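You operate a simulated robot arm through the tools that you are given. There is no shell and no other tool.

Carry out the task below with a simulated two-armed robot. There is one attempt and no reset: what you move stays moved.

TASK
Pick up the white cartridge with one hand, pass it to the other hand and put it on the top of the right tool cabinet.

It is judged by the outcome, as a careful person would: the job done as asked, and still so three seconds after it is handed in. It fails if anything else is knocked over, pushed out of place, dropped, spilled or broken.

THE ROBOT
Two 7-joint arms with two-finger parallel grippers on one trunk, on a base that moves. Base frame: it is fixed to the floor where the robot stands at the start and does not move with it; the origin is under the middle of the robot, x ahead of it, y to its left, z up. Units: mm, degrees, N and s.
The left shoulder is at the start at [110, 169, 1486], the right one opposite. With the tool pointing down near the work surface each hand reaches from about 420 to 740 mm from the robot's upright axis, wherever it stands, measured 20 degrees to its own side. Places, roughly: top of the right tool cabinet [1200, 2200, 900]; white cartridge [3250, 250, 1000]. Payload 1.57 kg a hand.
Tool frame (each hand has its own): the origin (TCP) lies between the finger pads and is the grasp point; the fingertips stand 30 mm ahead of it; z points along the fingers, y is the line along which they close. Largest opening 80 mm; finger width 17, thickness 12; the body of the gripper, 40 by 82 mm, starts 80 mm behind the TCP.
Orientation is told as [roll, pitch, yaw] about the base's x, y, z axes, in that order, counted from this pose: with the fingers straight down and closing along the base's y, the tool's x points along the base's -x, its y along +y and its z along -z.

THE INTERFACE
- The arms move only by the tool servo_tool. It takes "left_series", "right_series" or both (then of equal length, played together; a hand with none holds still); each is a list of rows, each a list of 7 numbers: the shift along the tool's x, y, z in units of 200 mm (1.0 is 200 mm), then the turn, a rotation vector about the tool's x, y, z in units of 90 degrees (1.0 is 90 degrees), then the gripper command, from -1 (shut) to 1 (fully open), values between in proportion. In form: [[x, y, z, ax, ay, az, grip], ...]. A call has 1 to 20 rows; each row is the pose to reach, as a shift and turn from the pose commanded when the call began, along the tool's axes at that moment. A call with a number of a shift or a turn outside -1 to 1 is refused whole. Rows are played at 5 a second. More than 50 mm and 8.6 degrees between two rows, or a gripper value outside its range, and nothing of the call is played. A pose out of reach is approached as far as the arm can. The call stops where the force on the tool passes 40 N (or 10 N more than at its start, if that is more) or the arm is blocked; 0.2 s more then pass. Each finger travels about 72 mm/s and halts on what it meets, pressing with about 23 N; the grip force reading is that of the motor and also rises with nothing between the fingers. The clock runs only during rows and for 0.2 s after the last one: add rows that repeat a pose to give the fingers time. It gives the time, the measured TCP pose, the force on the tool (base axes), the opening and the grip force at its end, in the units of the frame above (readings bear some noise), with the torque about the TCP (base axes, N m) and any sound that the robot's microphone picked up.
- Cameras (640 x 400 px; columns grow to the right, rows downward): "scene" is now at [167.1, -12.7, 1694.5]; the picture's right is [0.04, -1.00, 0.00], its down [-0.64, -0.03, -0.76] and it looks along [0.76, 0.03, -0.64] (base axes); focal length 284 px, centre (320, 200). "left" rides on the left gripper at [72, 7, -122] in its tool frame; the picture's right is [-0.09, 1.00, 0.00], its down [-0.84, -0.08, -0.54] and it looks along [-0.54, -0.05, 0.84] (tool axes); focal length 238 px, centre (320, 200). "right" rides on the right gripper at [72, -7, -122] in its tool frame; the picture's right is [0.09, 1.00, 0.00], its down [-0.84, 0.08, -0.54] and it looks along [-0.54, 0.05, 0.84] (tool axes); focal length 238 px, centre (320, 200). There is no depth. A picture from a camera that has moved, and an enlarged one, comes with that camera's place and axes in the base frame and with its lens. The place of the scene camera against the robot may be out by one fixed shift of up to 25 mm in any direction.
- camera(camera): a new picture of that camera. The clock stands still meanwhile.
- slide_trunk(by): slides the trunk up (or, below 0, down) by that many mm; the arms and the scene camera ride with it, the base frame stays. It gives what a move gives, with no picture.
- roll_base(legs): drives the robot by 1 to 6 legs, each [ahead, left, turn to the left] in mm, mm and degrees, along the robot's own axes; the way and the turn of a leg run together, so that a leg with both is an arc; at most 1500 mm and 180 degrees a leg. The arms and the cameras ride along, it lands a little off, and it stops where it bumps. It gives what a move gives.
- head_to(pan, tilt): turns the head with the scene camera to pan (to the left, within 86 degrees either way) and tilt (down, from -29 to 69), counted from straight ahead of the robot. It gives what a move gives.
- enlarge(camera, box): a new picture of the part [left, top, right, bottom] of that camera's present view, enlarged. The clock stands still meanwhile.
- close_job(): hands the job in; it is judged then, once.

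Nothing tells you exact positions but the pictures and the camera data. Unless the task says otherwise, let go and move clear before handing in.

The tools are called after "Request:" as name(argument=value, ...) on one line, values as JSON. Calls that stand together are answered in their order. servo_tool: Moves the arms, as the interface text tells. Its arguments: {"type":"object","properties":{"left_series":{"type":"array","items":{"type":"array","items":{"type":"number"}}},"right_series":{"type":"array","items":{"type":"array","items":{"type":"number"}}}},"required":[]} The other tools are called the same way: slide_trunk (by) moves the trunk up or down; roll_base (legs) drives the base; head_to (pan, tilt) turns the head that bears the scene camera; camera (camera) takes a picture; enlarge (camera, box) takes an enlarged picture of a part of a camera's view; close_job () hands the job in.

At the start:

```text
time: 0.0
left_tool_pos: [627.3, 333.0, 1179.7]
left_tcp_rot: [0.0, 0.0, 0.0]
left_force: [-0.6, -1.1, -0.2]
left_wrist_torque: [0.04, 0.02, -0.03]
left_finger_gap: 80.0
left_grip_force: 0.1
right_tool_pos: [676.9, -218.7, 1163.6]
right_tcp_rot: [0.0, 0.1, -0.1]
right_force: [-0.3, 0.1, 0.3]
right_wrist_torque: [-0.02, 0.03, 0.0]
right_finger_gap: 79.9
right_grip_force: 0.0
trunk travel left (down, up): [-800.0, 90.0]
robot x, y, heading: [1.5, 2.3, -0.1]
head pan, tilt (commanded): [2.4, 40.1]
```

scene: 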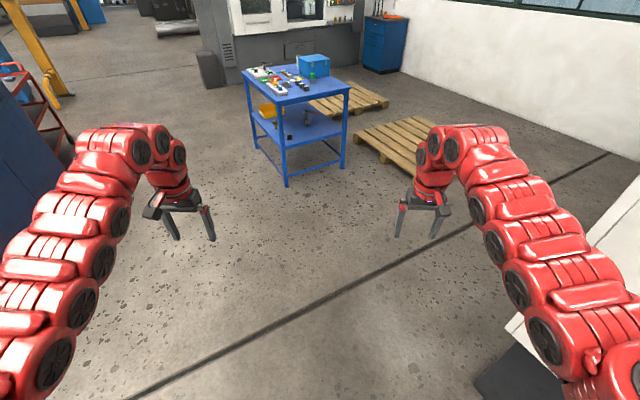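
right: 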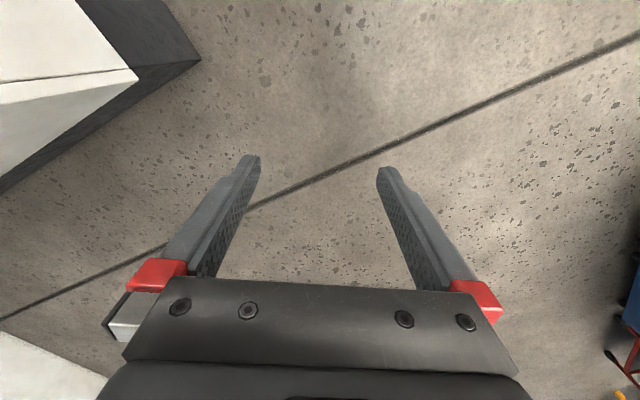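
left: 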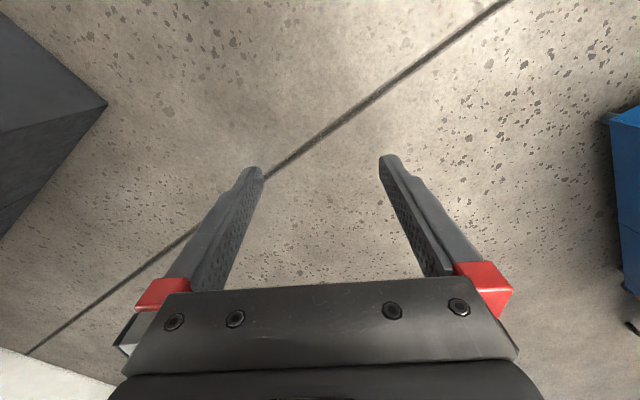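

I see a blue trolley table ahead with small items and a blue box; the white cartridge should be on it. I'll look closer at the table and pan left to see the tool cabinets.

Request:
enlarge(camera="scene", box=[220, 30, 380, 130])

Request:
head_to(pan=60, tilt=25)

Request:
camera(camera="scene")

```text
4.00 times, centred on (300, 80) of scene
camera zoom: at [167.1, -12.7, 1694.5], right [0.04, -1.0, 0.0], down [-0.64, -0.03, -0.76], along [0.76, 0.03, -0.64], focal length 1135 px, centre (400, 680)
```

zoom: 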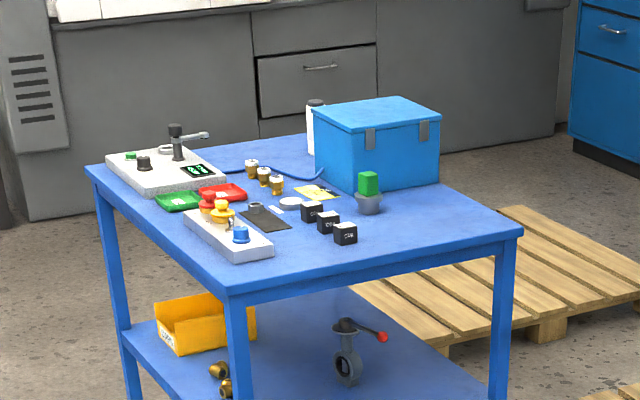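

```text
time: 1.3
left_tool_pos: [629.2, 333.7, 1180.1]
left_tcp_rot: [0.0, 0.0, 0.0]
left_force: [0.2, 0.2, 1.0]
left_wrist_torque: [-0.02, -0.01, 0.04]
left_finger_gap: 79.9
left_grip_force: 0.1
right_tool_pos: [677.4, -219.7, 1162.7]
right_tcp_rot: [0.0, -0.1, 0.0]
right_force: [0.2, 0.0, -0.4]
right_wrist_torque: [0.0, 0.01, -0.01]
right_finger_gap: 79.9
right_grip_force: 0.1
trunk travel left (down, up): [-800.0, 90.0]
robot x, y, heading: [-1.3, -0.2, -0.2]
head pan, tilt (commanded): [60.0, 25.0]
```

```text
taken
camera scene: at [128.4, 63.5, 1717.9], right [0.87, -0.5, 0.0], down [-0.21, -0.37, -0.91], along [0.45, 0.78, -0.42], focal length 284 px, centre (320, 200)
```

scene: 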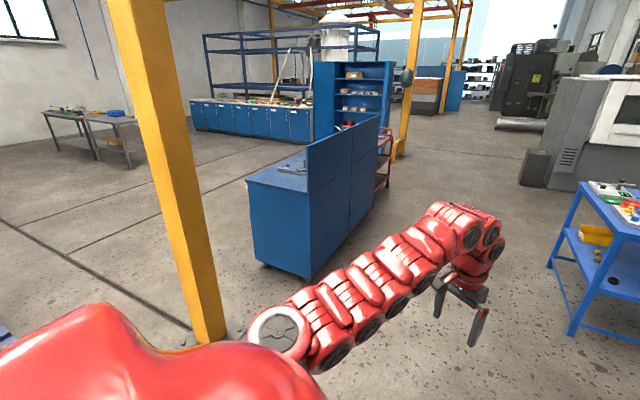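

The blue tool cabinet with the back panel is at left ahead. I'll enlarge it to see its top.

Request:
enlarge(camera="scene", box=[220, 90, 420, 290])

Request:
enlarge(camera="scene", box=[240, 100, 400, 200])

```text
2.00 times, centred on (320, 190) of scene
camera zoom: at [128.4, 63.5, 1717.9], right [0.87, -0.5, 0.0], down [-0.21, -0.37, -0.91], along [0.45, 0.78, -0.42], focal length 568 px, centre (320, 220)
```

zoom: 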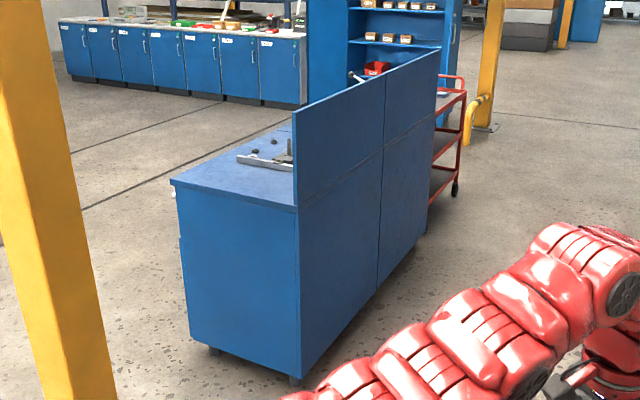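

```text
4.00 times, centred on (320, 150) of scene
camera zoom: at [128.4, 63.5, 1717.9], right [0.87, -0.5, 0.0], down [-0.21, -0.37, -0.91], along [0.45, 0.78, -0.42], focal length 1135 px, centre (320, 400)
```

zoom: 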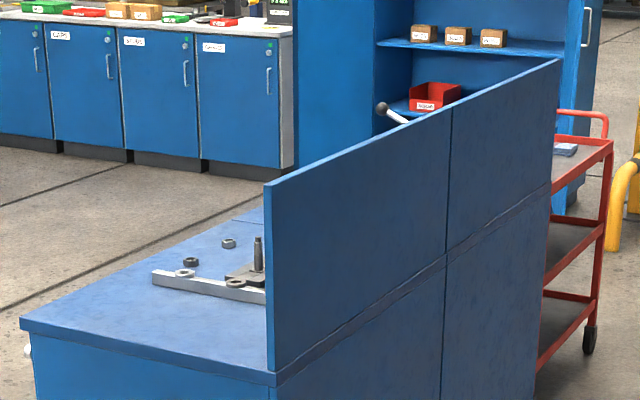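

The two cabinets stand side by side with their back panels toward me; the near one (centre about [1200, 2200]) is the right one seen from its front. The white cartridge seems to be the white cylinder behind the blue box on the table. I'll look closer at the table and its surroundings.

Request:
head_to(pan=0, tilt=22)

Request:
camera(camera="scene")

Request:
enlarge(camera="scene", box=[280, 120, 440, 220])

```text
time: 2.6
left_tool_pos: [628.4, 333.9, 1180.4]
left_tcp_rot: [0.0, 0.0, 0.0]
left_force: [-0.4, -0.3, 0.3]
left_wrist_torque: [-0.01, 0.02, -0.03]
left_finger_gap: 80.0
left_grip_force: 0.0
right_tool_pos: [677.5, -218.4, 1163.7]
right_tcp_rot: [0.1, 0.0, -0.1]
right_force: [-0.3, -0.4, 0.2]
right_wrist_torque: [-0.01, 0.06, 0.0]
right_finger_gap: 80.0
right_grip_force: 0.1
trunk travel left (down, up): [-800.0, 90.0]
robot x, y, heading: [1.2, 1.9, 0.0]
head pan, tilt (commanded): [0.0, 22.0]
```

```text
taken
camera scene: at [175.1, -16.2, 1722.8], right [0.0, -1.0, 0.0], down [-0.37, 0.0, -0.93], along [0.93, 0.0, -0.37], focal length 284 px, centre (320, 200)
```

scene: 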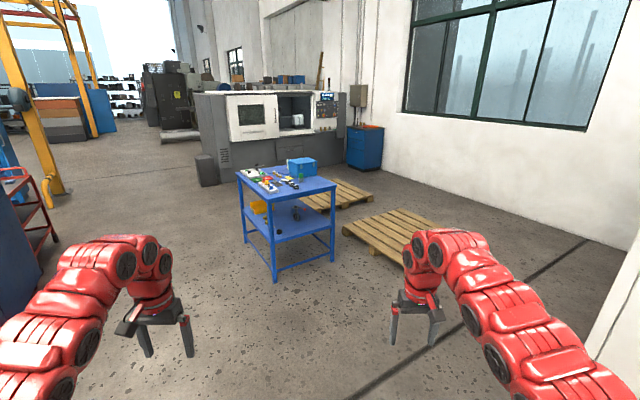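

```text
4.00 times, centred on (360, 170) of scene
camera zoom: at [175.1, -16.2, 1722.8], right [0.0, -1.0, 0.0], down [-0.37, 0.0, -0.93], along [0.93, 0.0, -0.37], focal length 1135 px, centre (160, 320)
```

zoom: 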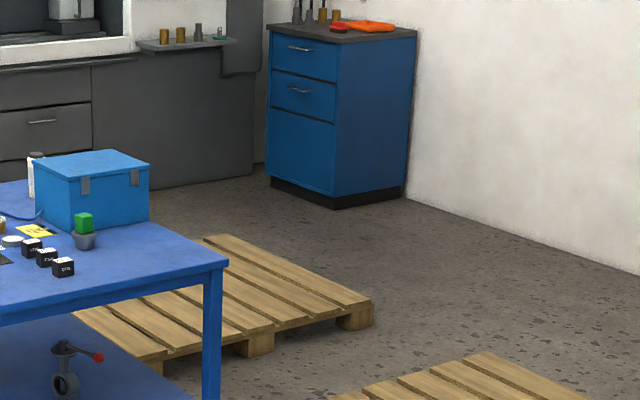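

The table is rotated about 31° (long side running away to the left), two pallets sit on its right side, and there's free space on its left and behind it. I'll turn left 31° and drive along the open corridor on the table's left, then look again.

Request:
roll_base(legs=[[0, 0, 31], [1200, 0, 0]])

Request:
head_to(pan=-25, tilt=30)

Request:
camera(camera="scene")

```text
time: 10.2
left_tool_pos: [1411.1, 1209.2, 1180.4]
left_tcp_rot: [0.0, -0.1, 30.1]
left_force: [-0.1, -1.0, -0.9]
left_wrist_torque: [0.01, 0.01, 0.01]
left_finger_gap: 80.2
left_grip_force: 0.1
right_tool_pos: [1729.7, 756.0, 1163.7]
right_tcp_rot: [0.2, 0.1, 30.0]
right_force: [-0.3, 0.2, 0.4]
right_wrist_torque: [0.03, -0.01, 0.01]
right_finger_gap: 79.8
right_grip_force: 0.1
trunk travel left (down, up): [-800.0, 90.0]
robot x, y, heading: [1033.7, 605.7, 30.2]
head pan, tilt (commanded): [0.0, 22.0]
```

```text
time: 11.0
left_tool_pos: [1409.8, 1210.6, 1180.7]
left_tcp_rot: [0.0, -0.1, 30.1]
left_force: [0.3, -0.4, 0.2]
left_wrist_torque: [0.03, 0.03, -0.02]
left_finger_gap: 79.9
left_grip_force: 0.1
right_tool_pos: [1729.3, 756.2, 1162.5]
right_tcp_rot: [0.0, -0.1, 30.1]
right_force: [0.5, -0.3, -0.1]
right_wrist_torque: [-0.01, -0.02, 0.01]
right_finger_gap: 80.1
right_grip_force: 0.1
trunk travel left (down, up): [-800.0, 90.0]
robot x, y, heading: [1032.0, 608.6, 30.0]
head pan, tilt (commanded): [-25.0, 30.0]
```

```text
taken
camera scene: at [1195.5, 638.5, 1710.0], right [0.09, -1.0, 0.0], down [-0.5, -0.04, -0.87], along [0.86, 0.08, -0.5], focal length 284 px, centre (320, 200)
```

scene: 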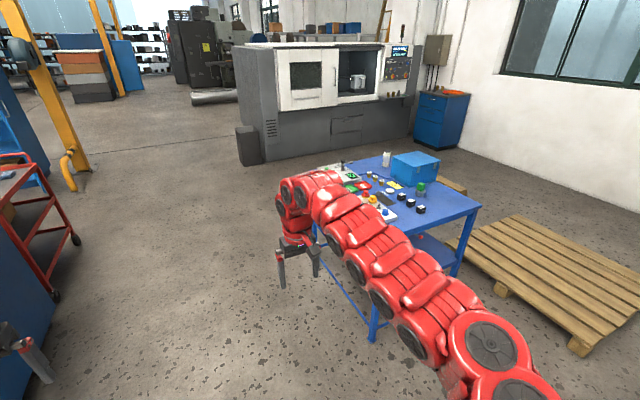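

Now the white cartridge is visible left-behind the blue box. I'll enlarge for position measurement.

Request:
enlarge(camera="scene", box=[320, 130, 480, 230])

Request:
enlarge(camera="scene", box=[360, 140, 440, 190])

```text
4.00 times, centred on (400, 180) of scene
camera zoom: at [1195.5, 638.5, 1710.0], right [0.09, -1.0, 0.0], down [-0.5, -0.04, -0.87], along [0.86, 0.08, -0.5], focal length 1135 px, centre (0, 280)
```

zoom: 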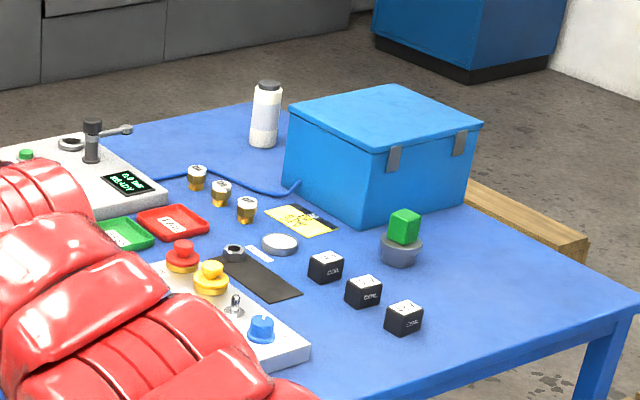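

```text
8.00 times, centred on (400, 165) of scene
camera zoom: at [1195.5, 638.5, 1710.0], right [0.09, -1.0, 0.0], down [-0.5, -0.04, -0.87], along [0.86, 0.08, -0.5], focal length 2270 px, centre (-320, 480)
```

zoom: 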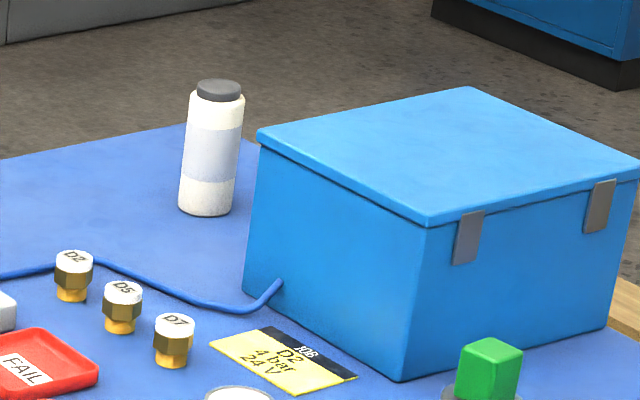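

The cartridge is a white bottle with a dark cap (~53 mm wide, ~127 mm tall), around [3212, 320], about 190 mm from the table's far end, with nothing between it and that end. I'll drive past the table on its left to get to the far end.

Request:
roll_base(legs=[[1450, 0, 0], [1350, 0, 0]])

Request:
head_to(pan=-80, tilt=30)

Request:
camera(camera="scene")

```text
time: 24.7
left_tool_pos: [3827.5, 2641.9, 1180.2]
left_tcp_rot: [-0.1, 0.0, 31.4]
left_force: [0.4, 1.3, -0.4]
left_wrist_torque: [0.02, 0.0, 0.01]
left_finger_gap: 80.2
left_grip_force: 0.1
right_tool_pos: [4154.3, 2196.7, 1163.7]
right_tcp_rot: [0.0, 0.1, 31.4]
right_force: [1.0, 0.1, 0.5]
right_wrist_torque: [-0.01, 0.01, 0.02]
right_finger_gap: 80.0
right_grip_force: 0.0
trunk travel left (down, up): [-800.0, 90.0]
robot x, y, heading: [3465.3, 2028.8, 31.5]
head pan, tilt (commanded): [-25.0, 30.0]
```

```text
time: 25.9
left_tool_pos: [3827.7, 2642.3, 1181.1]
left_tcp_rot: [0.1, 0.2, 31.4]
left_force: [-0.3, -0.6, 0.0]
left_wrist_torque: [0.01, 0.0, -0.02]
left_finger_gap: 80.1
left_grip_force: 0.1
right_tool_pos: [4156.3, 2197.3, 1163.1]
right_tcp_rot: [0.0, 0.0, 31.4]
right_force: [0.5, 0.7, 0.5]
right_wrist_torque: [0.01, -0.02, -0.02]
right_finger_gap: 79.9
right_grip_force: 0.0
trunk travel left (down, up): [-800.0, 90.0]
robot x, y, heading: [3461.8, 2028.7, 31.6]
head pan, tilt (commanded): [-80.0, 30.0]
```

```text
taken
camera scene: at [3594.5, 1988.0, 1710.0], right [-0.75, -0.66, 0.0], down [-0.33, 0.37, -0.87], along [0.57, -0.65, -0.5], focal length 284 px, centre (320, 200)
```

scene: 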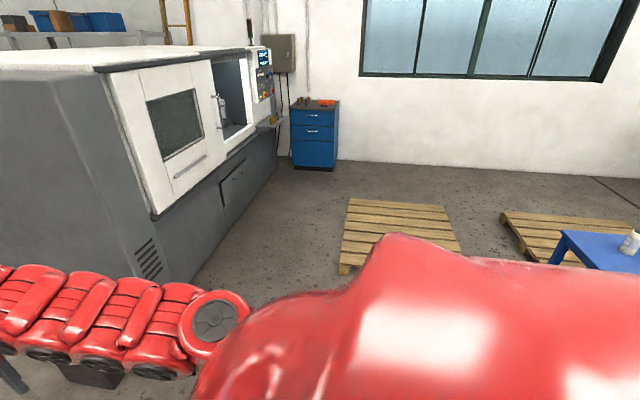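

The robot stands left-behind of the table. I'll turn around to face back along the table, then look before strafing over to the far end.

Request:
roll_base(legs=[[0, 0, -90], [0, 0, -91]])

Request:
head_to(pan=45, tilt=35)

Request:
camera(camera="scene")

```text
time: 34.0
left_tool_pos: [3085.2, 1427.4, 1180.5]
left_tcp_rot: [0.0, 0.0, -150.1]
left_force: [-0.7, -0.1, 1.2]
left_wrist_torque: [-0.01, 0.05, 0.03]
left_finger_gap: 80.1
left_grip_force: 0.1
right_tool_pos: [2767.9, 1881.4, 1164.3]
right_tcp_rot: [0.0, 0.0, -150.1]
right_force: [-0.1, 0.7, -0.3]
right_wrist_torque: [0.02, 0.0, -0.04]
right_finger_gap: 79.9
right_grip_force: 0.1
trunk travel left (down, up): [-800.0, 90.0]
robot x, y, heading: [3463.1, 2031.2, -150.3]
head pan, tilt (commanded): [-80.0, 30.0]
```

```text
time: 36.1
left_tool_pos: [3085.7, 1427.5, 1180.5]
left_tcp_rot: [-0.1, 0.1, -150.1]
left_force: [1.4, 0.4, -0.1]
left_wrist_torque: [0.02, 0.0, 0.0]
left_finger_gap: 80.1
left_grip_force: 0.0
right_tool_pos: [2767.1, 1881.0, 1163.2]
right_tcp_rot: [0.1, 0.0, -150.1]
right_force: [-0.6, 0.8, 0.3]
right_wrist_torque: [-0.03, 0.01, 0.0]
right_finger_gap: 79.8
right_grip_force: 0.1
trunk travel left (down, up): [-800.0, 90.0]
robot x, y, heading: [3464.7, 2029.1, -150.0]
head pan, tilt (commanded): [45.0, 35.0]
```

```text
taken
camera scene: at [3373.4, 1888.6, 1702.2], right [-0.97, 0.26, 0.0], down [0.15, 0.55, -0.82], along [-0.21, -0.79, -0.57], focal length 284 px, centre (320, 200)
```

scene: 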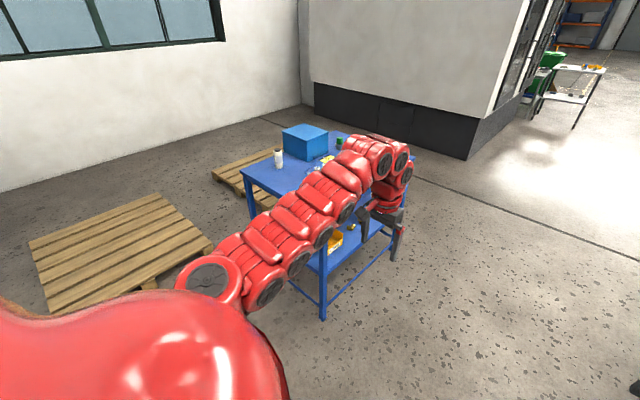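

Request:
enlarge(camera="scene", box=[230, 110, 358, 190])

Request:
head_to(pan=60, tilt=60)

Request:
camera(camera="scene")

```text
5.00 times, centred on (294, 150) of scene
camera zoom: at [3373.4, 1888.6, 1702.2], right [-0.97, 0.26, 0.0], down [0.15, 0.55, -0.82], along [-0.21, -0.79, -0.57], focal length 1419 px, centre (450, 450)
```

zoom: 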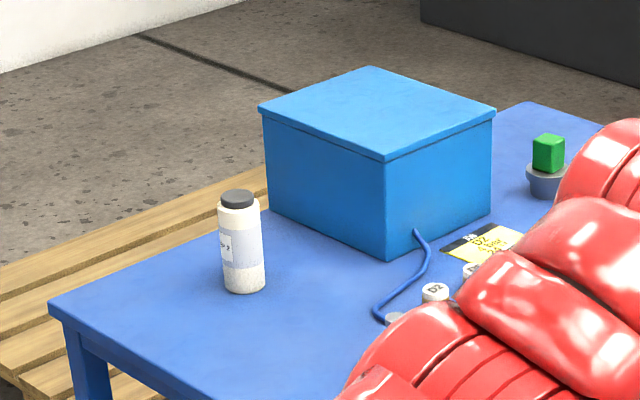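

```text
time: 37.0
left_tool_pos: [3085.8, 1427.3, 1180.9]
left_tcp_rot: [0.0, 0.0, -150.1]
left_force: [1.0, 0.5, -0.5]
left_wrist_torque: [0.02, 0.03, 0.01]
left_finger_gap: 80.2
left_grip_force: 0.1
right_tool_pos: [2769.2, 1881.5, 1163.8]
right_tcp_rot: [0.1, 0.0, -150.2]
right_force: [0.3, 0.2, 0.0]
right_wrist_torque: [0.02, -0.03, 0.01]
right_finger_gap: 80.1
right_grip_force: 0.0
trunk travel left (down, up): [-800.0, 90.0]
robot x, y, heading: [3464.0, 2033.3, -150.0]
head pan, tilt (commanded): [60.0, 60.0]
```

```text
taken
camera scene: at [3396.2, 1907.0, 1668.0], right [-1.0, 0.0, 0.0], down [0.0, 0.87, -0.5], along [0.0, -0.5, -0.87], focal length 284 px, centre (320, 200)
```

scene: 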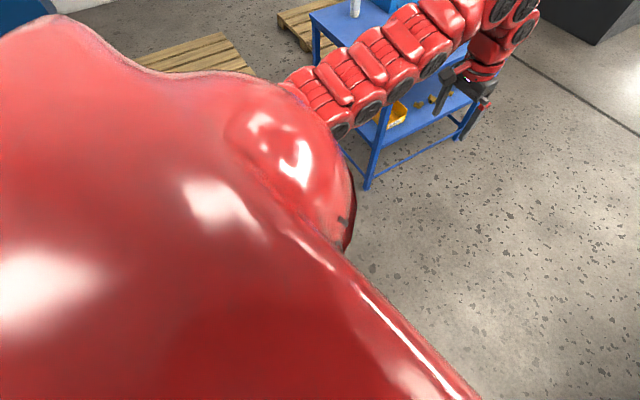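

Triangulating, the bottle stands at about [3219, 318] on a table top at z≈862; the far-right table corner is about [3445, 305]. Before approaching I want to know the base's footprint, so I'll tilt the left wrist camera back to look at it.

Request:
servo_tool(left_series=[[0, 0, 0, 0, 0.08, 0, 1], [0, 0, 0, 0, 0.16, 0, 1], [0, 0, 0, 0, 0.24, 0, 1], [0, 0, 0, 0, 0.32, 0, 1], [0, 0, 0, 0, 0.4, 0, 1], [0, 0, 0, 0, 0.4, 0, 1]])

Request:
camera(camera="left")

```text
time: 38.4
left_tool_pos: [3144.0, 1498.1, 1138.0]
left_tcp_rot: [0.1, 35.0, -150.0]
left_force: [0.9, 0.9, 0.5]
left_wrist_torque: [-0.04, -0.01, -0.03]
left_finger_gap: 80.0
left_grip_force: 0.0
left hand out of reach, approached as far as the arm can: row 3, 4, 5, 6
right_tool_pos: [2767.9, 1883.3, 1163.7]
right_tcp_rot: [0.1, -0.1, -150.1]
right_force: [-0.3, 0.9, 0.1]
right_wrist_torque: [0.0, 0.02, -0.04]
right_finger_gap: 80.1
right_grip_force: 0.1
trunk travel left (down, up): [-800.0, 90.0]
robot x, y, heading: [3467.4, 2029.2, -149.9]
head pan, tilt (commanded): [60.0, 60.0]
```

```text
taken
camera left: at [3136.9, 1485.8, 1279.0], right [0.43, -0.9, -0.05], down [-0.9, -0.43, -0.04], along [0.01, 0.06, -1.0], focal length 238 px, centre (320, 200)
```

left: 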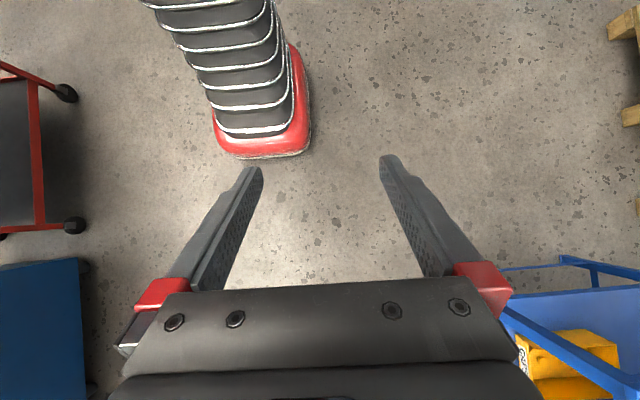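

The base front is ~270–290 mm ahead of the axis and ~235 mm half-wide. I'll restore the left hand pose, then strafe left to line up behind the table's far end.

Request:
servo_tool(left_series=[[0, 0, 0, 0, -0.08, 0, 1], [0, 0, 0, 0, -0.16, 0, 1], [0, 0, 0, 0, -0.24, 0, 1], [0, 0, 0, 0, -0.32, 0, 1], [0, 0, 0, 0, -0.4, 0, 1], [0, 0, 0, 0, -0.4, 0, 1]])

Request:
roll_base(legs=[[0, 1217, 0]])

Request:
head_to(pan=8, tilt=45)

Request:
camera(camera="scene")

```text
time: 39.8
left_tool_pos: [3140.6, 1494.8, 1138.5]
left_tcp_rot: [-0.1, 18.2, -150.1]
left_force: [0.7, -0.9, -0.1]
left_wrist_torque: [-0.04, -0.03, 0.02]
left_finger_gap: 80.1
left_grip_force: 0.1
left hand out of reach, approached as far as the arm can: row 1, 3, 4, 5, 6
right_tool_pos: [2768.3, 1881.7, 1162.8]
right_tcp_rot: [0.0, 0.0, -150.0]
right_force: [0.0, -0.8, 0.2]
right_wrist_torque: [0.02, 0.03, -0.03]
right_finger_gap: 80.1
right_grip_force: 0.0
trunk travel left (down, up): [-800.0, 90.0]
robot x, y, heading: [3466.8, 2031.8, -150.4]
head pan, tilt (commanded): [60.0, 60.0]
```

```text
time: 46.0
left_tool_pos: [3782.5, 429.4, 1140.5]
left_tcp_rot: [0.0, 18.2, -148.6]
left_force: [0.0, -0.1, 0.1]
left_wrist_torque: [0.0, 0.01, 0.0]
left_finger_gap: 80.1
left_grip_force: 0.0
right_tool_pos: [3399.4, 804.7, 1163.4]
right_tcp_rot: [0.0, 0.0, -148.6]
right_force: [-0.2, -0.2, 0.5]
right_wrist_torque: [0.03, 0.01, -0.02]
right_finger_gap: 79.9
right_grip_force: 0.0
trunk travel left (down, up): [-800.0, 90.0]
robot x, y, heading: [4089.4, 974.7, -148.6]
head pan, tilt (commanded): [60.0, 60.0]
```

```text
time: 47.2
left_tool_pos: [3781.9, 429.3, 1137.9]
left_tcp_rot: [-0.1, 18.2, -148.6]
left_force: [-0.5, 0.5, 0.3]
left_wrist_torque: [-0.02, -0.01, 0.01]
left_finger_gap: 80.1
left_grip_force: 0.1
right_tool_pos: [3399.8, 806.5, 1163.2]
right_tcp_rot: [0.0, 0.0, -148.6]
right_force: [0.1, -0.6, 0.2]
right_wrist_torque: [-0.02, 0.05, 0.0]
right_finger_gap: 80.1
right_grip_force: 0.0
trunk travel left (down, up): [-800.0, 90.0]
robot x, y, heading: [4087.9, 971.6, -148.4]
head pan, tilt (commanded): [8.0, 45.0]
```

```text
taken
camera scene: at [3962.1, 862.5, 1687.4], right [-0.64, 0.77, 0.0], down [0.55, 0.45, -0.71], along [-0.55, -0.45, -0.71], focal length 284 px, centre (320, 200)
```

scene: 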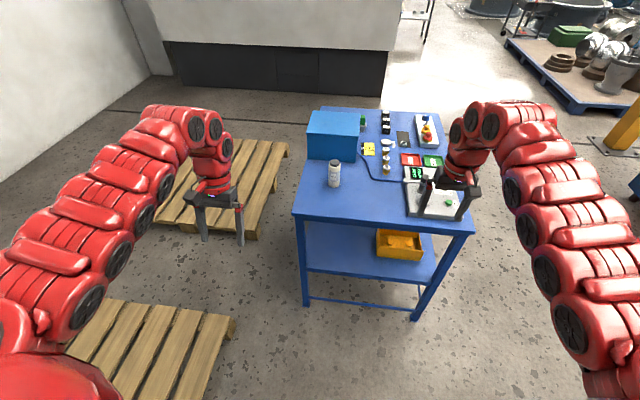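

The bottle stands alone near the table's far-right corner, with clear access from this end. First I'll get the left hand back to its straight-down pose (it stopped short).

Request:
servo_tool(left_series=[[-0.083, 0.037, -0.083, 0, -0.05, 0, 1], [-0.166, 0.075, -0.165, 0, -0.1, 0, 1], [-0.25, 0.11, -0.25, 0, -0.15, 0, 1], [-0.333, 0.15, -0.33, 0, -0.202, 0, 1], [-0.333, 0.15, -0.33, 0, -0.202, 0, 1]])

Request:
enlarge(camera="scene", box=[280, 100, 440, 220])

```text
time: 48.4
left_tool_pos: [3726.1, 359.4, 1182.6]
left_tcp_rot: [0.0, 0.0, -148.6]
left_force: [-0.2, 0.5, 0.3]
left_wrist_torque: [-0.01, 0.01, 0.0]
left_finger_gap: 80.2
left_grip_force: 0.1
right_tool_pos: [3399.3, 805.8, 1163.2]
right_tcp_rot: [0.0, 0.0, -148.7]
right_force: [-0.4, 0.5, 0.1]
right_wrist_torque: [-0.01, -0.03, -0.01]
right_finger_gap: 79.8
right_grip_force: 0.1
trunk travel left (down, up): [-800.0, 90.0]
robot x, y, heading: [4091.4, 973.9, -148.9]
head pan, tilt (commanded): [8.0, 45.0]
```

```text
3.33 times, centred on (360, 160) of scene
camera zoom: at [3962.0, 862.8, 1687.4], right [-0.64, 0.77, 0.0], down [0.55, 0.45, -0.71], along [-0.55, -0.45, -0.71], focal length 946 px, centre (187, 333)
```

zoom: 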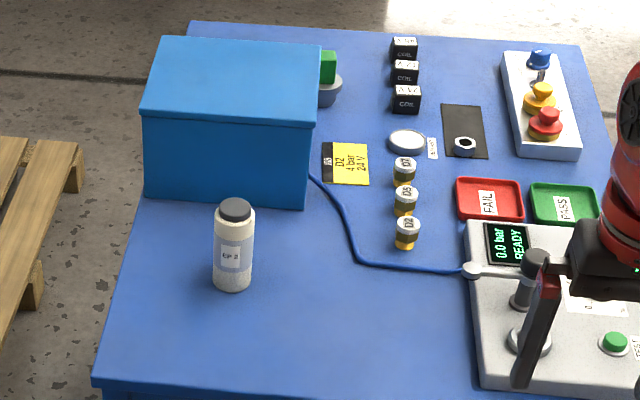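

Bottle now at about [3213, 319], top at z≈983, label facing us. Plan: left hand picks it tilted 45° from the left side at its lower part, right hand then takes it from above at its upper part. First I'll test the yaw and tilt of the left hand here in free space.

Request:
servo_tool(left_series=[[0, 0, 0, 0, 0, 0.09, 1], [0, 0, 0, 0, 0, 0.18, 1], [0, 0, 0, 0, 0, 0.27, 1], [0, 0, 0, 0, 0, 0.36, 1], [0, 0, 0, 0, 0, 0.45, 1], [0, 0, 0, 0, 0, 0.54, 1], [0, 0, 0, 0, 0, 0.63, 1], [0, 0, 0, 0, 0, 0.72, 1], [0, 0, 0, 0, 0, 0.81, 1], [0, 0, 0, 0, 0, 0.9, 1], [0, 0, 0, 0, 0, 0.99, 1], [0, 0, 0, 0, 0, 1.0, 1], [0, 0, 0, 0, 0, 1.0, 1]])

```text
time: 51.2
left_tool_pos: [3727.3, 359.2, 1180.7]
left_tcp_rot: [0.0, -0.2, 121.4]
left_force: [-0.1, 0.6, -0.2]
left_wrist_torque: [0.01, 0.02, 0.01]
left_finger_gap: 80.0
left_grip_force: 0.0
right_tool_pos: [3400.6, 805.5, 1163.2]
right_tcp_rot: [0.0, 0.0, -148.6]
right_force: [0.4, -0.7, 0.6]
right_wrist_torque: [0.01, 0.04, -0.03]
right_finger_gap: 80.0
right_grip_force: 0.1
trunk travel left (down, up): [-800.0, 90.0]
robot x, y, heading: [4091.0, 970.5, -148.7]
head pan, tilt (commanded): [8.0, 45.0]
```

Yaw worked. Now the 45° tilt with a shift to the robot's right.

Request:
servo_tool(left_series=[[-0.16, 0, 0, 0, -0.08, 0, 1], [-0.32, 0, 0, 0, -0.16, 0, 1], [-0.48, 0, 0, 0, -0.24, 0, 1], [-0.64, 0, 0, 0, -0.32, 0, 1], [-0.8, 0, 0, 0, -0.4, 0, 1], [-0.96, 0, 0, 0, -0.48, 0, 1], [-1.0, 0, 0, 0, -0.5, 0, 1], [-1.0, 0, 0, 0, -0.5, 0, 1]])

Request:
camera(camera="scene")

Request:
camera(camera="left")

```text
time: 53.0
left_tool_pos: [3622.5, 530.2, 1181.9]
left_tcp_rot: [0.0, -45.1, 121.5]
left_force: [0.4, -0.6, 0.0]
left_wrist_torque: [-0.01, -0.01, -0.04]
left_finger_gap: 80.0
left_grip_force: 0.0
right_tool_pos: [3399.9, 805.8, 1163.5]
right_tcp_rot: [0.0, -0.1, -148.7]
right_force: [0.1, -0.1, 0.2]
right_wrist_torque: [0.0, 0.0, -0.02]
right_finger_gap: 79.9
right_grip_force: 0.0
trunk travel left (down, up): [-800.0, 90.0]
robot x, y, heading: [4089.6, 972.4, -148.3]
head pan, tilt (commanded): [8.0, 45.0]
```

```text
taken
camera scene: at [3962.0, 862.7, 1687.4], right [-0.64, 0.77, 0.0], down [0.55, 0.45, -0.71], along [-0.55, -0.45, -0.71], focal length 284 px, centre (320, 200)
```

scene: 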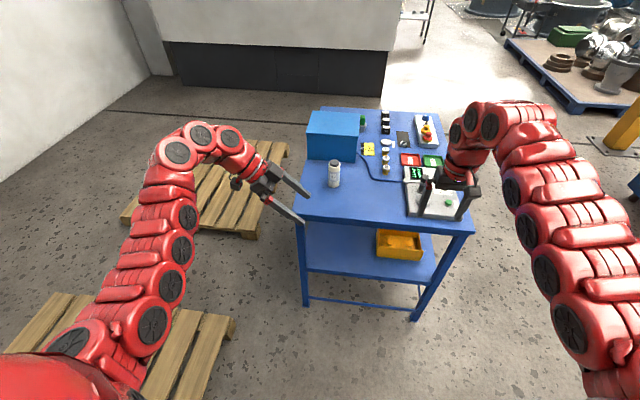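

```text
taken
camera left: at [3687.2, 409.7, 1217.2], right [-0.88, -0.46, 0.06], down [-0.04, 0.22, 0.98], along [-0.47, 0.86, -0.21], focal length 238 px, centre (320, 200)
```

left: 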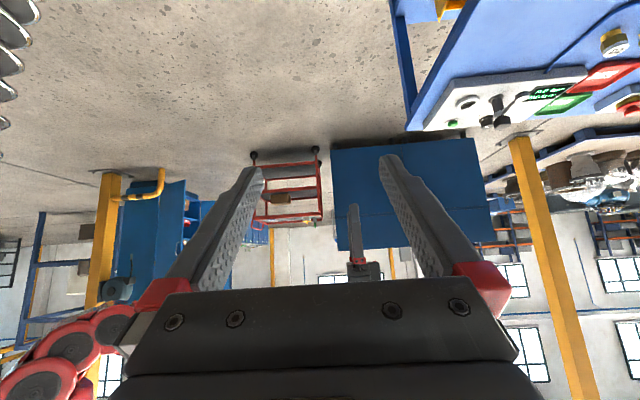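

The tilted pose works. Now I'll lift the right hand and pull it back so it stays clear of the items on the table when the trunk goes down.

Request:
servo_tool(right_series=[[0.04, -0.04, -0.2, 0, 0, 0, 1], [0.08, -0.08, -0.4, 0, 0, 0, 1], [0.12, -0.12, -0.6, 0, 0, 0, 1], [0.16, -0.16, -0.8, 0, 0, 0, 1], [0.2, -0.2, -1.0, 0, 0, 0, 1], [0.2, -0.2, -1.0, 0, 0, 0, 1]])

Request:
roll_base(legs=[[300, 0, -1]])

Request:
camera(camera="scene")

```text
time: 54.4
left_tool_pos: [3621.9, 529.7, 1181.2]
left_tcp_rot: [0.0, -45.1, 121.4]
left_force: [-0.5, -0.4, -0.8]
left_wrist_torque: [-0.02, 0.0, 0.02]
left_finger_gap: 80.1
left_grip_force: 0.2
right_tool_pos: [3366.8, 841.9, 1253.2]
right_tcp_rot: [0.0, 0.0, -148.7]
right_force: [0.4, -0.3, -0.3]
right_wrist_torque: [0.01, -0.03, 0.0]
right_finger_gap: 80.0
right_grip_force: 0.2
right hand out of reach, approached as far as the arm can: row 2, 3, 4, 5, 6
trunk travel left (down, up): [-800.0, 90.0]
robot x, y, heading: [4091.1, 970.2, -148.3]
head pan, tilt (commanded): [8.0, 45.0]
```

```text
time: 56.5
left_tool_pos: [3357.4, 381.2, 1182.4]
left_tcp_rot: [0.0, -45.1, 120.6]
left_force: [-0.1, 0.2, 0.6]
left_wrist_torque: [0.0, -0.01, 0.0]
left_finger_gap: 79.9
left_grip_force: 0.1
right_tool_pos: [3106.0, 694.8, 1254.4]
right_tcp_rot: [-0.1, -0.1, -149.4]
right_force: [-0.7, -0.5, 0.6]
right_wrist_torque: [0.01, 0.02, 0.01]
right_finger_gap: 80.0
right_grip_force: 0.1
trunk travel left (down, up): [-800.0, 90.0]
robot x, y, heading: [3830.5, 813.7, -149.3]
head pan, tilt (commanded): [8.0, 45.0]
```

```text
taken
camera scene: at [3701.7, 708.7, 1687.6], right [-0.62, 0.78, 0.0], down [0.55, 0.44, -0.71], along [-0.55, -0.44, -0.71], focal length 284 px, centre (320, 200)
```

scene: 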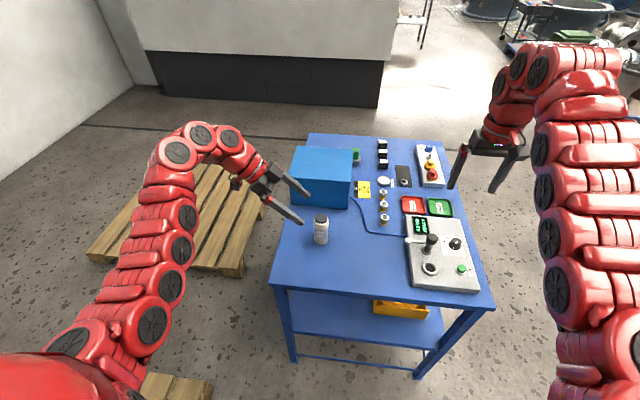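

The right hand is higher now (1254). I'll lower the trunk 150 mm (right fingertips still ~100 mm above anything on the table), then check reach by lowering the left arm.

Request:
slide_trunk(by=-150)

Request:
servo_tool(left_series=[[0.1, 0, 0.1, 0, 0, 0, 1], [0.2, 0, 0.2, 0, 0, 0, 1], [0.25, 0, 0.25, 0, 0, 0, 1], [0.25, 0, 0.25, 0, 0, 0, 1]])

Request:
camera(camera="scene")

```text
time: 58.2
left_tool_pos: [3355.9, 380.2, 1032.2]
left_tcp_rot: [0.0, -45.0, 120.7]
left_force: [-0.6, -0.3, -0.1]
left_wrist_torque: [0.02, 0.01, 0.02]
left_finger_gap: 79.9
left_grip_force: 0.0
right_tool_pos: [3105.3, 694.8, 1103.3]
right_tcp_rot: [0.0, -0.1, -149.4]
right_force: [-0.1, -1.8, -0.7]
right_wrist_torque: [0.0, 0.04, 0.0]
right_finger_gap: 80.1
right_grip_force: 0.0
trunk travel left (down, up): [-650.0, 240.0]
robot x, y, heading: [3830.1, 814.1, -149.4]
head pan, tilt (commanded): [8.0, 45.0]
```

```text
time: 59.2
left_tool_pos: [3356.7, 381.7, 961.5]
left_tcp_rot: [0.0, -45.2, 120.8]
left_force: [-0.1, -0.1, -0.6]
left_wrist_torque: [-0.03, -0.01, -0.03]
left_finger_gap: 79.9
left_grip_force: 0.1
right_tool_pos: [3104.7, 694.7, 1103.4]
right_tcp_rot: [0.1, -0.1, -149.4]
right_force: [0.4, -1.0, 0.3]
right_wrist_torque: [0.04, -0.01, 0.02]
right_finger_gap: 80.0
right_grip_force: 0.0
trunk travel left (down, up): [-650.0, 240.0]
robot x, y, heading: [3831.5, 817.3, -149.4]
head pan, tilt (commanded): [8.0, 45.0]
```

```text
taken
camera scene: at [3700.6, 708.0, 1537.4], right [-0.62, 0.78, 0.0], down [0.55, 0.44, -0.71], along [-0.55, -0.44, -0.71], focal length 284 px, centre (320, 200)
```

scene: 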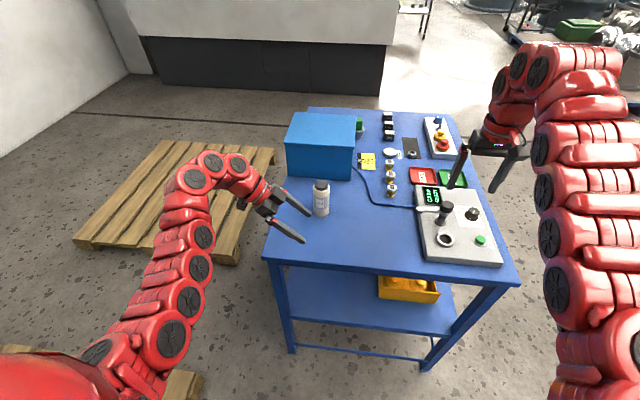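

Reach is fine. I'll zoom in to calibrate the scene camera against the known fingertip position and refine the bottle's position.

Request:
enlarge(camera="scene", box=[240, 150, 368, 250])

Request:
camera(camera="left")

```text
4.00 times, centred on (304, 200) of scene
camera zoom: at [3700.6, 708.0, 1537.4], right [-0.62, 0.78, 0.0], down [0.55, 0.44, -0.71], along [-0.55, -0.44, -0.71], focal length 1135 px, centre (384, 200)
```

zoom: 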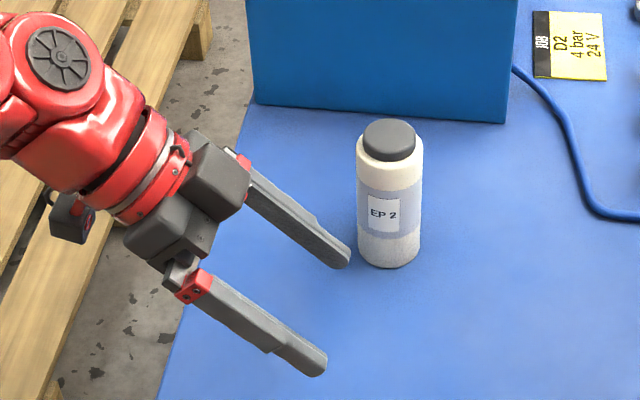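

```text
taken
camera left: at [3419.5, 259.1, 996.1], right [-0.89, -0.45, 0.07], down [-0.04, 0.22, 0.98], along [-0.45, 0.87, -0.21], focal length 238 px, centre (320, 200)
```

left: 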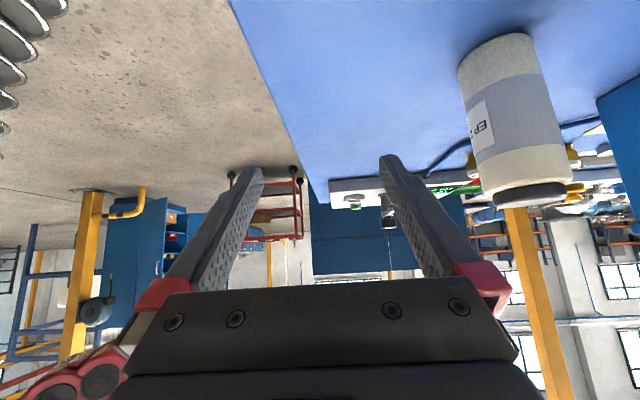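

Bottle refined to ≈[3213, 338] using the wrist camera; table top ≈ 850–855. I'll back the left hand up along its tool axis (up and outward), then roll ahead ~146 mm so that it lines up with the bottle.

Request:
servo_tool(left_series=[[0, 0, -0.2, 0, 0, 0, 1], [0, 0, -0.4, 0, 0, 0, 1], [0, 0, -0.6, 0, 0, 0, 1], [0, 0, -0.65, 0, 0, 0, 1], [0, 0, -0.65, 0, 0, 0, 1]])

```text
time: 60.4
left_tool_pos: [3402.1, 301.9, 1052.4]
left_tcp_rot: [-0.1, -45.1, 120.7]
left_force: [0.4, -0.7, 0.4]
left_wrist_torque: [-0.04, 0.0, 0.01]
left_finger_gap: 79.8
left_grip_force: 0.1
right_tool_pos: [3105.4, 693.2, 1103.7]
right_tcp_rot: [0.0, -0.2, -149.5]
right_force: [0.1, 0.0, 0.1]
right_wrist_torque: [0.0, -0.02, -0.02]
right_finger_gap: 80.3
right_grip_force: 0.1
trunk travel left (down, up): [-650.0, 240.0]
robot x, y, heading: [3832.1, 817.7, -149.1]
head pan, tilt (commanded): [8.0, 45.0]
```

Request:
roll_base(legs=[[146, 0, 0]])

Request:
camera(camera="left")

Request:
camera(camera="scene")

```text
time: 61.8
left_tool_pos: [3276.0, 228.4, 1051.9]
left_tcp_rot: [0.0, -45.0, 120.5]
left_force: [0.3, -0.1, 0.0]
left_wrist_torque: [0.0, -0.04, 0.0]
left_finger_gap: 80.2
left_grip_force: 0.1
right_tool_pos: [2979.6, 621.4, 1104.2]
right_tcp_rot: [0.0, -0.1, -149.5]
right_force: [-0.4, 0.5, 0.1]
right_wrist_torque: [0.03, 0.01, 0.02]
right_finger_gap: 79.8
right_grip_force: 0.0
trunk travel left (down, up): [-650.0, 240.0]
robot x, y, heading: [3706.6, 741.4, -149.5]
head pan, tilt (commanded): [8.0, 45.0]
```

```text
taken
camera left: at [3339.9, 106.1, 1088.5], right [-0.89, -0.45, 0.07], down [-0.04, 0.22, 0.98], along [-0.45, 0.87, -0.21], focal length 238 px, centre (320, 200)
```

left: 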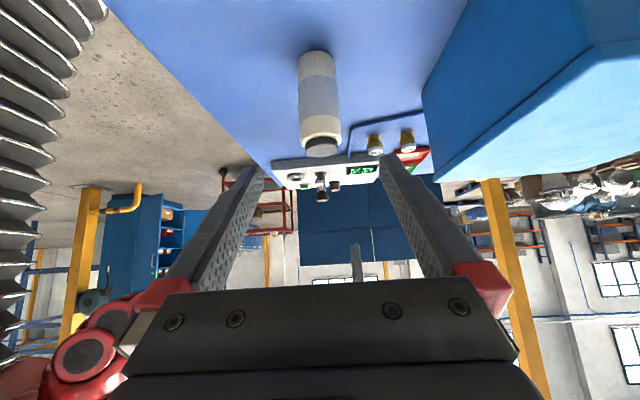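

```text
taken
camera scene: at [3575.3, 634.2, 1537.5], right [-0.62, 0.78, 0.0], down [0.55, 0.44, -0.71], along [-0.55, -0.44, -0.71], focal length 284 px, centre (320, 200)
```

scene: 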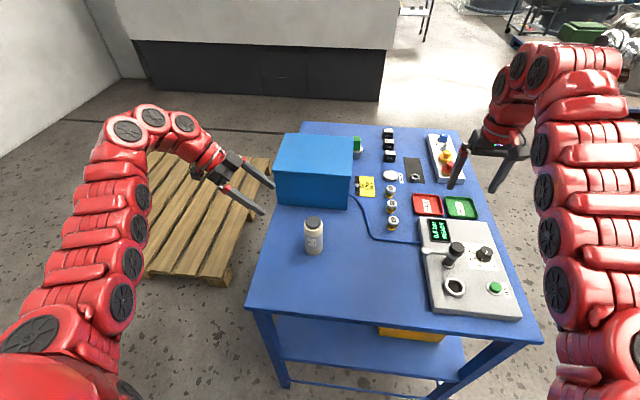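

The bottle is centred between the left fingers' approach line. I'll descend partway along the tool axis, with a small correction, and check.

Request:
servo_tool(left_series=[[0.05, 0.003, 0.17, 0, 0, 0, 1], [0.11, 0.007, 0.34, 0, 0, 0, 1], [0.11, 0.007, 0.5, 0, 0, 0, 1], [0.11, 0.007, 0.5, 0, 0, 0, 1]])

Request:
camera(camera="left")

Request:
enlarge(camera="scene", box=[200, 160, 360, 280])

```text
time: 62.8
left_tool_pos: [3248.0, 273.3, 965.3]
left_tcp_rot: [0.0, -45.1, 120.6]
left_force: [-0.4, 1.0, 0.6]
left_wrist_torque: [-0.01, 0.02, 0.0]
left_finger_gap: 79.8
left_grip_force: 0.0
right_tool_pos: [2980.3, 621.3, 1104.0]
right_tcp_rot: [0.0, -0.1, -149.5]
right_force: [0.7, 1.0, -0.2]
right_wrist_torque: [0.03, -0.05, -0.01]
right_finger_gap: 80.1
right_grip_force: 0.1
trunk travel left (down, up): [-650.0, 240.0]
robot x, y, heading: [3707.5, 744.3, -149.4]
head pan, tilt (commanded): [8.0, 45.0]
```

```text
taken
camera left: at [3311.9, 152.3, 1000.4], right [-0.89, -0.45, 0.06], down [-0.04, 0.22, 0.98], along [-0.45, 0.87, -0.21], focal length 238 px, centre (320, 200)
```

left: 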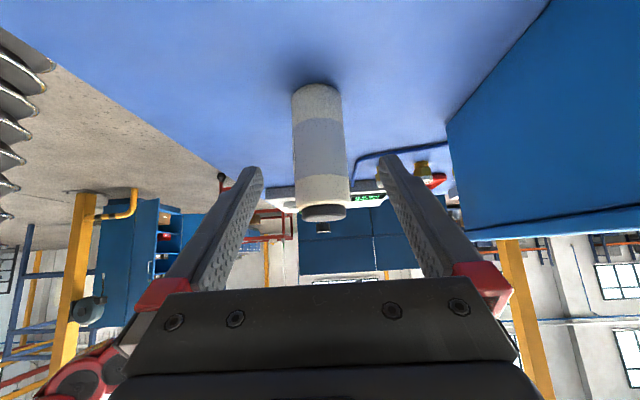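

```text
3.33 times, centred on (280, 220) of scene
camera zoom: at [3575.4, 633.7, 1537.4], right [-0.62, 0.78, 0.0], down [0.55, 0.44, -0.71], along [-0.55, -0.44, -0.71], focal length 946 px, centre (453, 133)
```

zoom: 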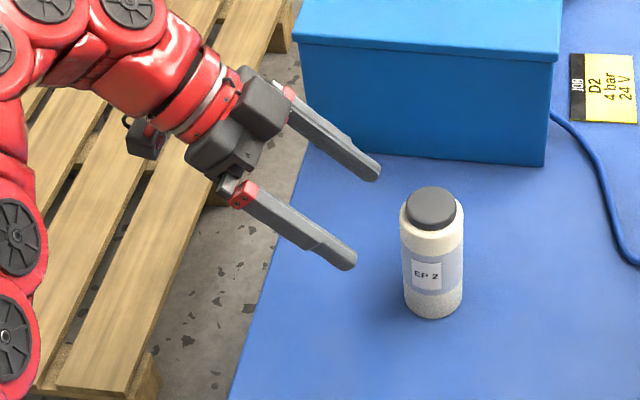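

Alignment still good: remaining travel along the tool axis is ~100 mm. I'll go in with fingers open.

Request:
servo_tool(left_series=[[0, 0, 0.13, 0, 0, 0, 1], [0, 0, 0.26, 0, 0, 0, 1], [0, 0, 0.38, 0, 0, 0, 1], [0, 0, 0.49, 0, 0, 0, 1], [0, 0, 0.49, 0, 0, 0, 1]])

Request:
camera(camera="left")

Request:
enlarge(camera="scene", box=[220, 180, 380, 280])

```text
time: 64.0
left_tool_pos: [3211.8, 334.7, 897.3]
left_tcp_rot: [0.0, -45.1, 120.6]
left_force: [-0.8, -0.3, 0.3]
left_wrist_torque: [-0.01, -0.01, -0.01]
left_finger_gap: 80.0
left_grip_force: 0.1
right_tool_pos: [2980.0, 621.4, 1103.8]
right_tcp_rot: [0.1, -0.1, -149.5]
right_force: [-0.2, -0.1, -0.5]
right_wrist_torque: [0.01, -0.01, 0.02]
right_finger_gap: 80.1
right_grip_force: 0.1
trunk travel left (down, up): [-650.0, 240.0]
robot x, y, heading: [3704.6, 737.7, -149.4]
head pan, tilt (commanded): [8.0, 45.0]
```

```text
taken
camera left: at [3274.5, 213.1, 931.9], right [-0.89, -0.45, 0.07], down [-0.04, 0.22, 0.98], along [-0.45, 0.87, -0.21], focal length 238 px, centre (320, 200)
```

left: 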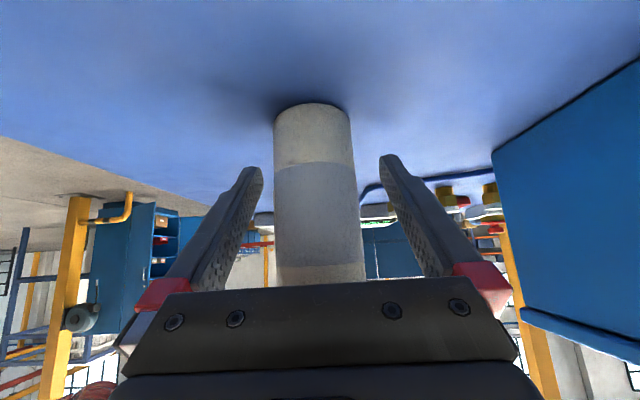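

```text
4.00 times, centred on (300, 230) of scene
camera zoom: at [3575.2, 633.7, 1537.4], right [-0.62, 0.78, 0.0], down [0.55, 0.44, -0.71], along [-0.55, -0.44, -0.71], focal length 1135 px, centre (400, 80)
```

zoom: 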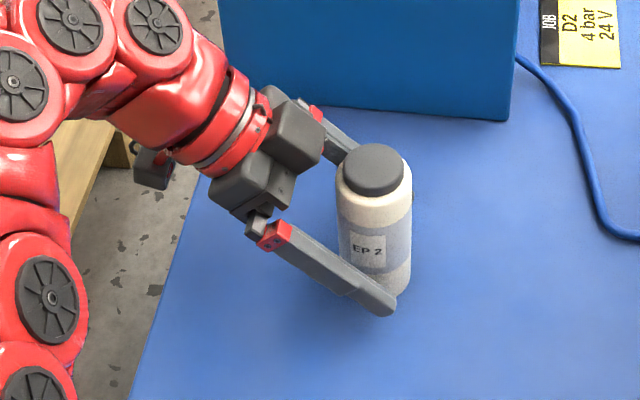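

The bottle is well centred between the left fingers. Closing the left gripper.

Request:
servo_tool(left_series=[[0, 0, 0, 0, 0, 0, 0.3], [0, 0, 0, 0, 0, 0, -1], [0, 0, 0, 0, 0, 0, -1], [0, 0, 0, 0, 0, 0, -1], [0, 0, 0, 0, 0, 0, -1]])

Request:
camera(camera="left")

```text
time: 65.2
left_tool_pos: [3210.6, 335.7, 896.3]
left_tcp_rot: [0.0, -45.0, 120.6]
left_force: [0.3, 0.0, -0.2]
left_wrist_torque: [0.03, 0.01, 0.02]
left_finger_gap: 48.6
left_grip_force: 23.1
right_tool_pos: [2979.0, 622.4, 1103.4]
right_tcp_rot: [0.0, 0.0, -149.5]
right_force: [-0.1, -0.2, 0.0]
right_wrist_torque: [0.01, 0.04, -0.01]
right_finger_gap: 79.9
right_grip_force: 0.1
trunk travel left (down, up): [-650.0, 240.0]
robot x, y, heading: [3708.4, 745.6, -149.3]
head pan, tilt (commanded): [8.0, 45.0]
```

```text
taken
camera left: at [3274.3, 213.1, 931.9], right [-0.89, -0.45, 0.06], down [-0.04, 0.22, 0.98], along [-0.45, 0.87, -0.21], focal length 238 px, centre (320, 200)
```

left: 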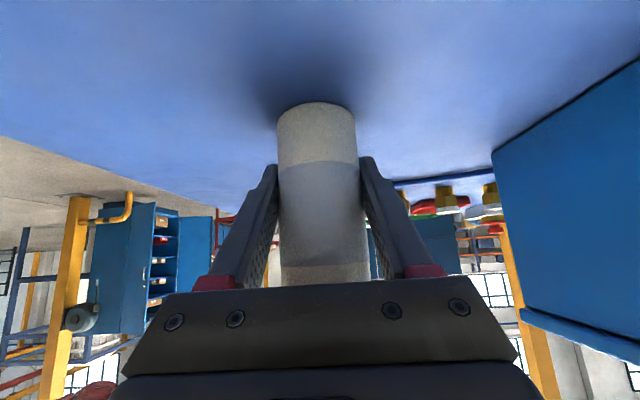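

Gripped at 48.6 mm with 23 N. Lifting gently with the arm first.

Request:
servo_tool(left_series=[[-0.05, 0, -0.05, 0, 0, 0, -1], [-0.1, 0, -0.1, 0, 0, 0, -1], [-0.15, 0, -0.15, 0, 0, 0, -1], [-0.2, 0, -0.2, 0, 0, 0, -1], [-0.25, 0, -0.25, 0, 0, 0, -1], [-0.25, 0, -0.25, 0, 0, 0, -1]])

Request:
camera(camera="scene")

Request:
camera(camera="left")

```text
time: 66.6
left_tool_pos: [3212.3, 336.0, 967.9]
left_tcp_rot: [-0.1, -45.0, 120.7]
left_force: [0.1, 0.3, -2.1]
left_wrist_torque: [0.01, 0.0, 0.01]
left_finger_gap: 48.3
left_grip_force: 23.4
right_tool_pos: [2978.5, 621.6, 1103.3]
right_tcp_rot: [0.1, 0.0, -149.5]
right_force: [-0.1, -0.8, 0.0]
right_wrist_torque: [-0.05, 0.01, 0.01]
right_finger_gap: 80.2
right_grip_force: 0.0
trunk travel left (down, up): [-650.0, 240.0]
robot x, y, heading: [3709.3, 742.7, -149.3]
head pan, tilt (commanded): [8.0, 45.0]
```

```text
taken
camera scene: at [3574.5, 633.8, 1537.3], right [-0.62, 0.78, 0.0], down [0.55, 0.44, -0.71], along [-0.55, -0.44, -0.71], focal length 284 px, centre (320, 200)
```

scene: 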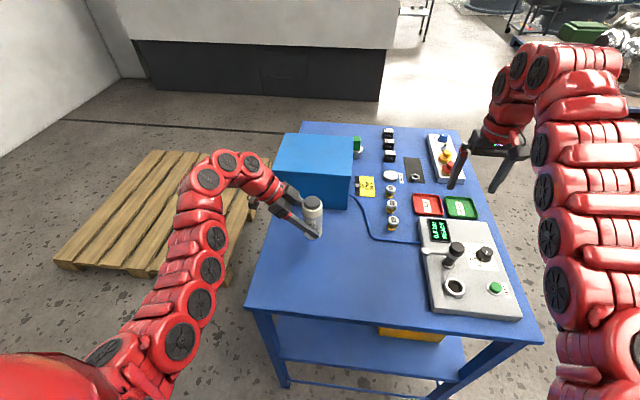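

```text
taken
camera left: at [3275.3, 212.6, 1003.0], right [-0.89, -0.45, 0.06], down [-0.04, 0.22, 0.98], along [-0.45, 0.87, -0.21], focal length 238 px, centre (320, 200)
```

left: 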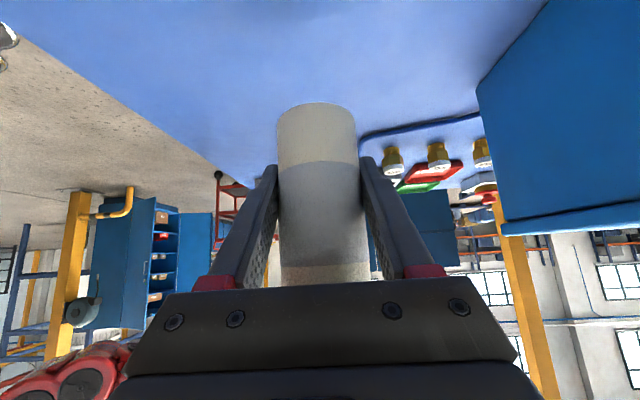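

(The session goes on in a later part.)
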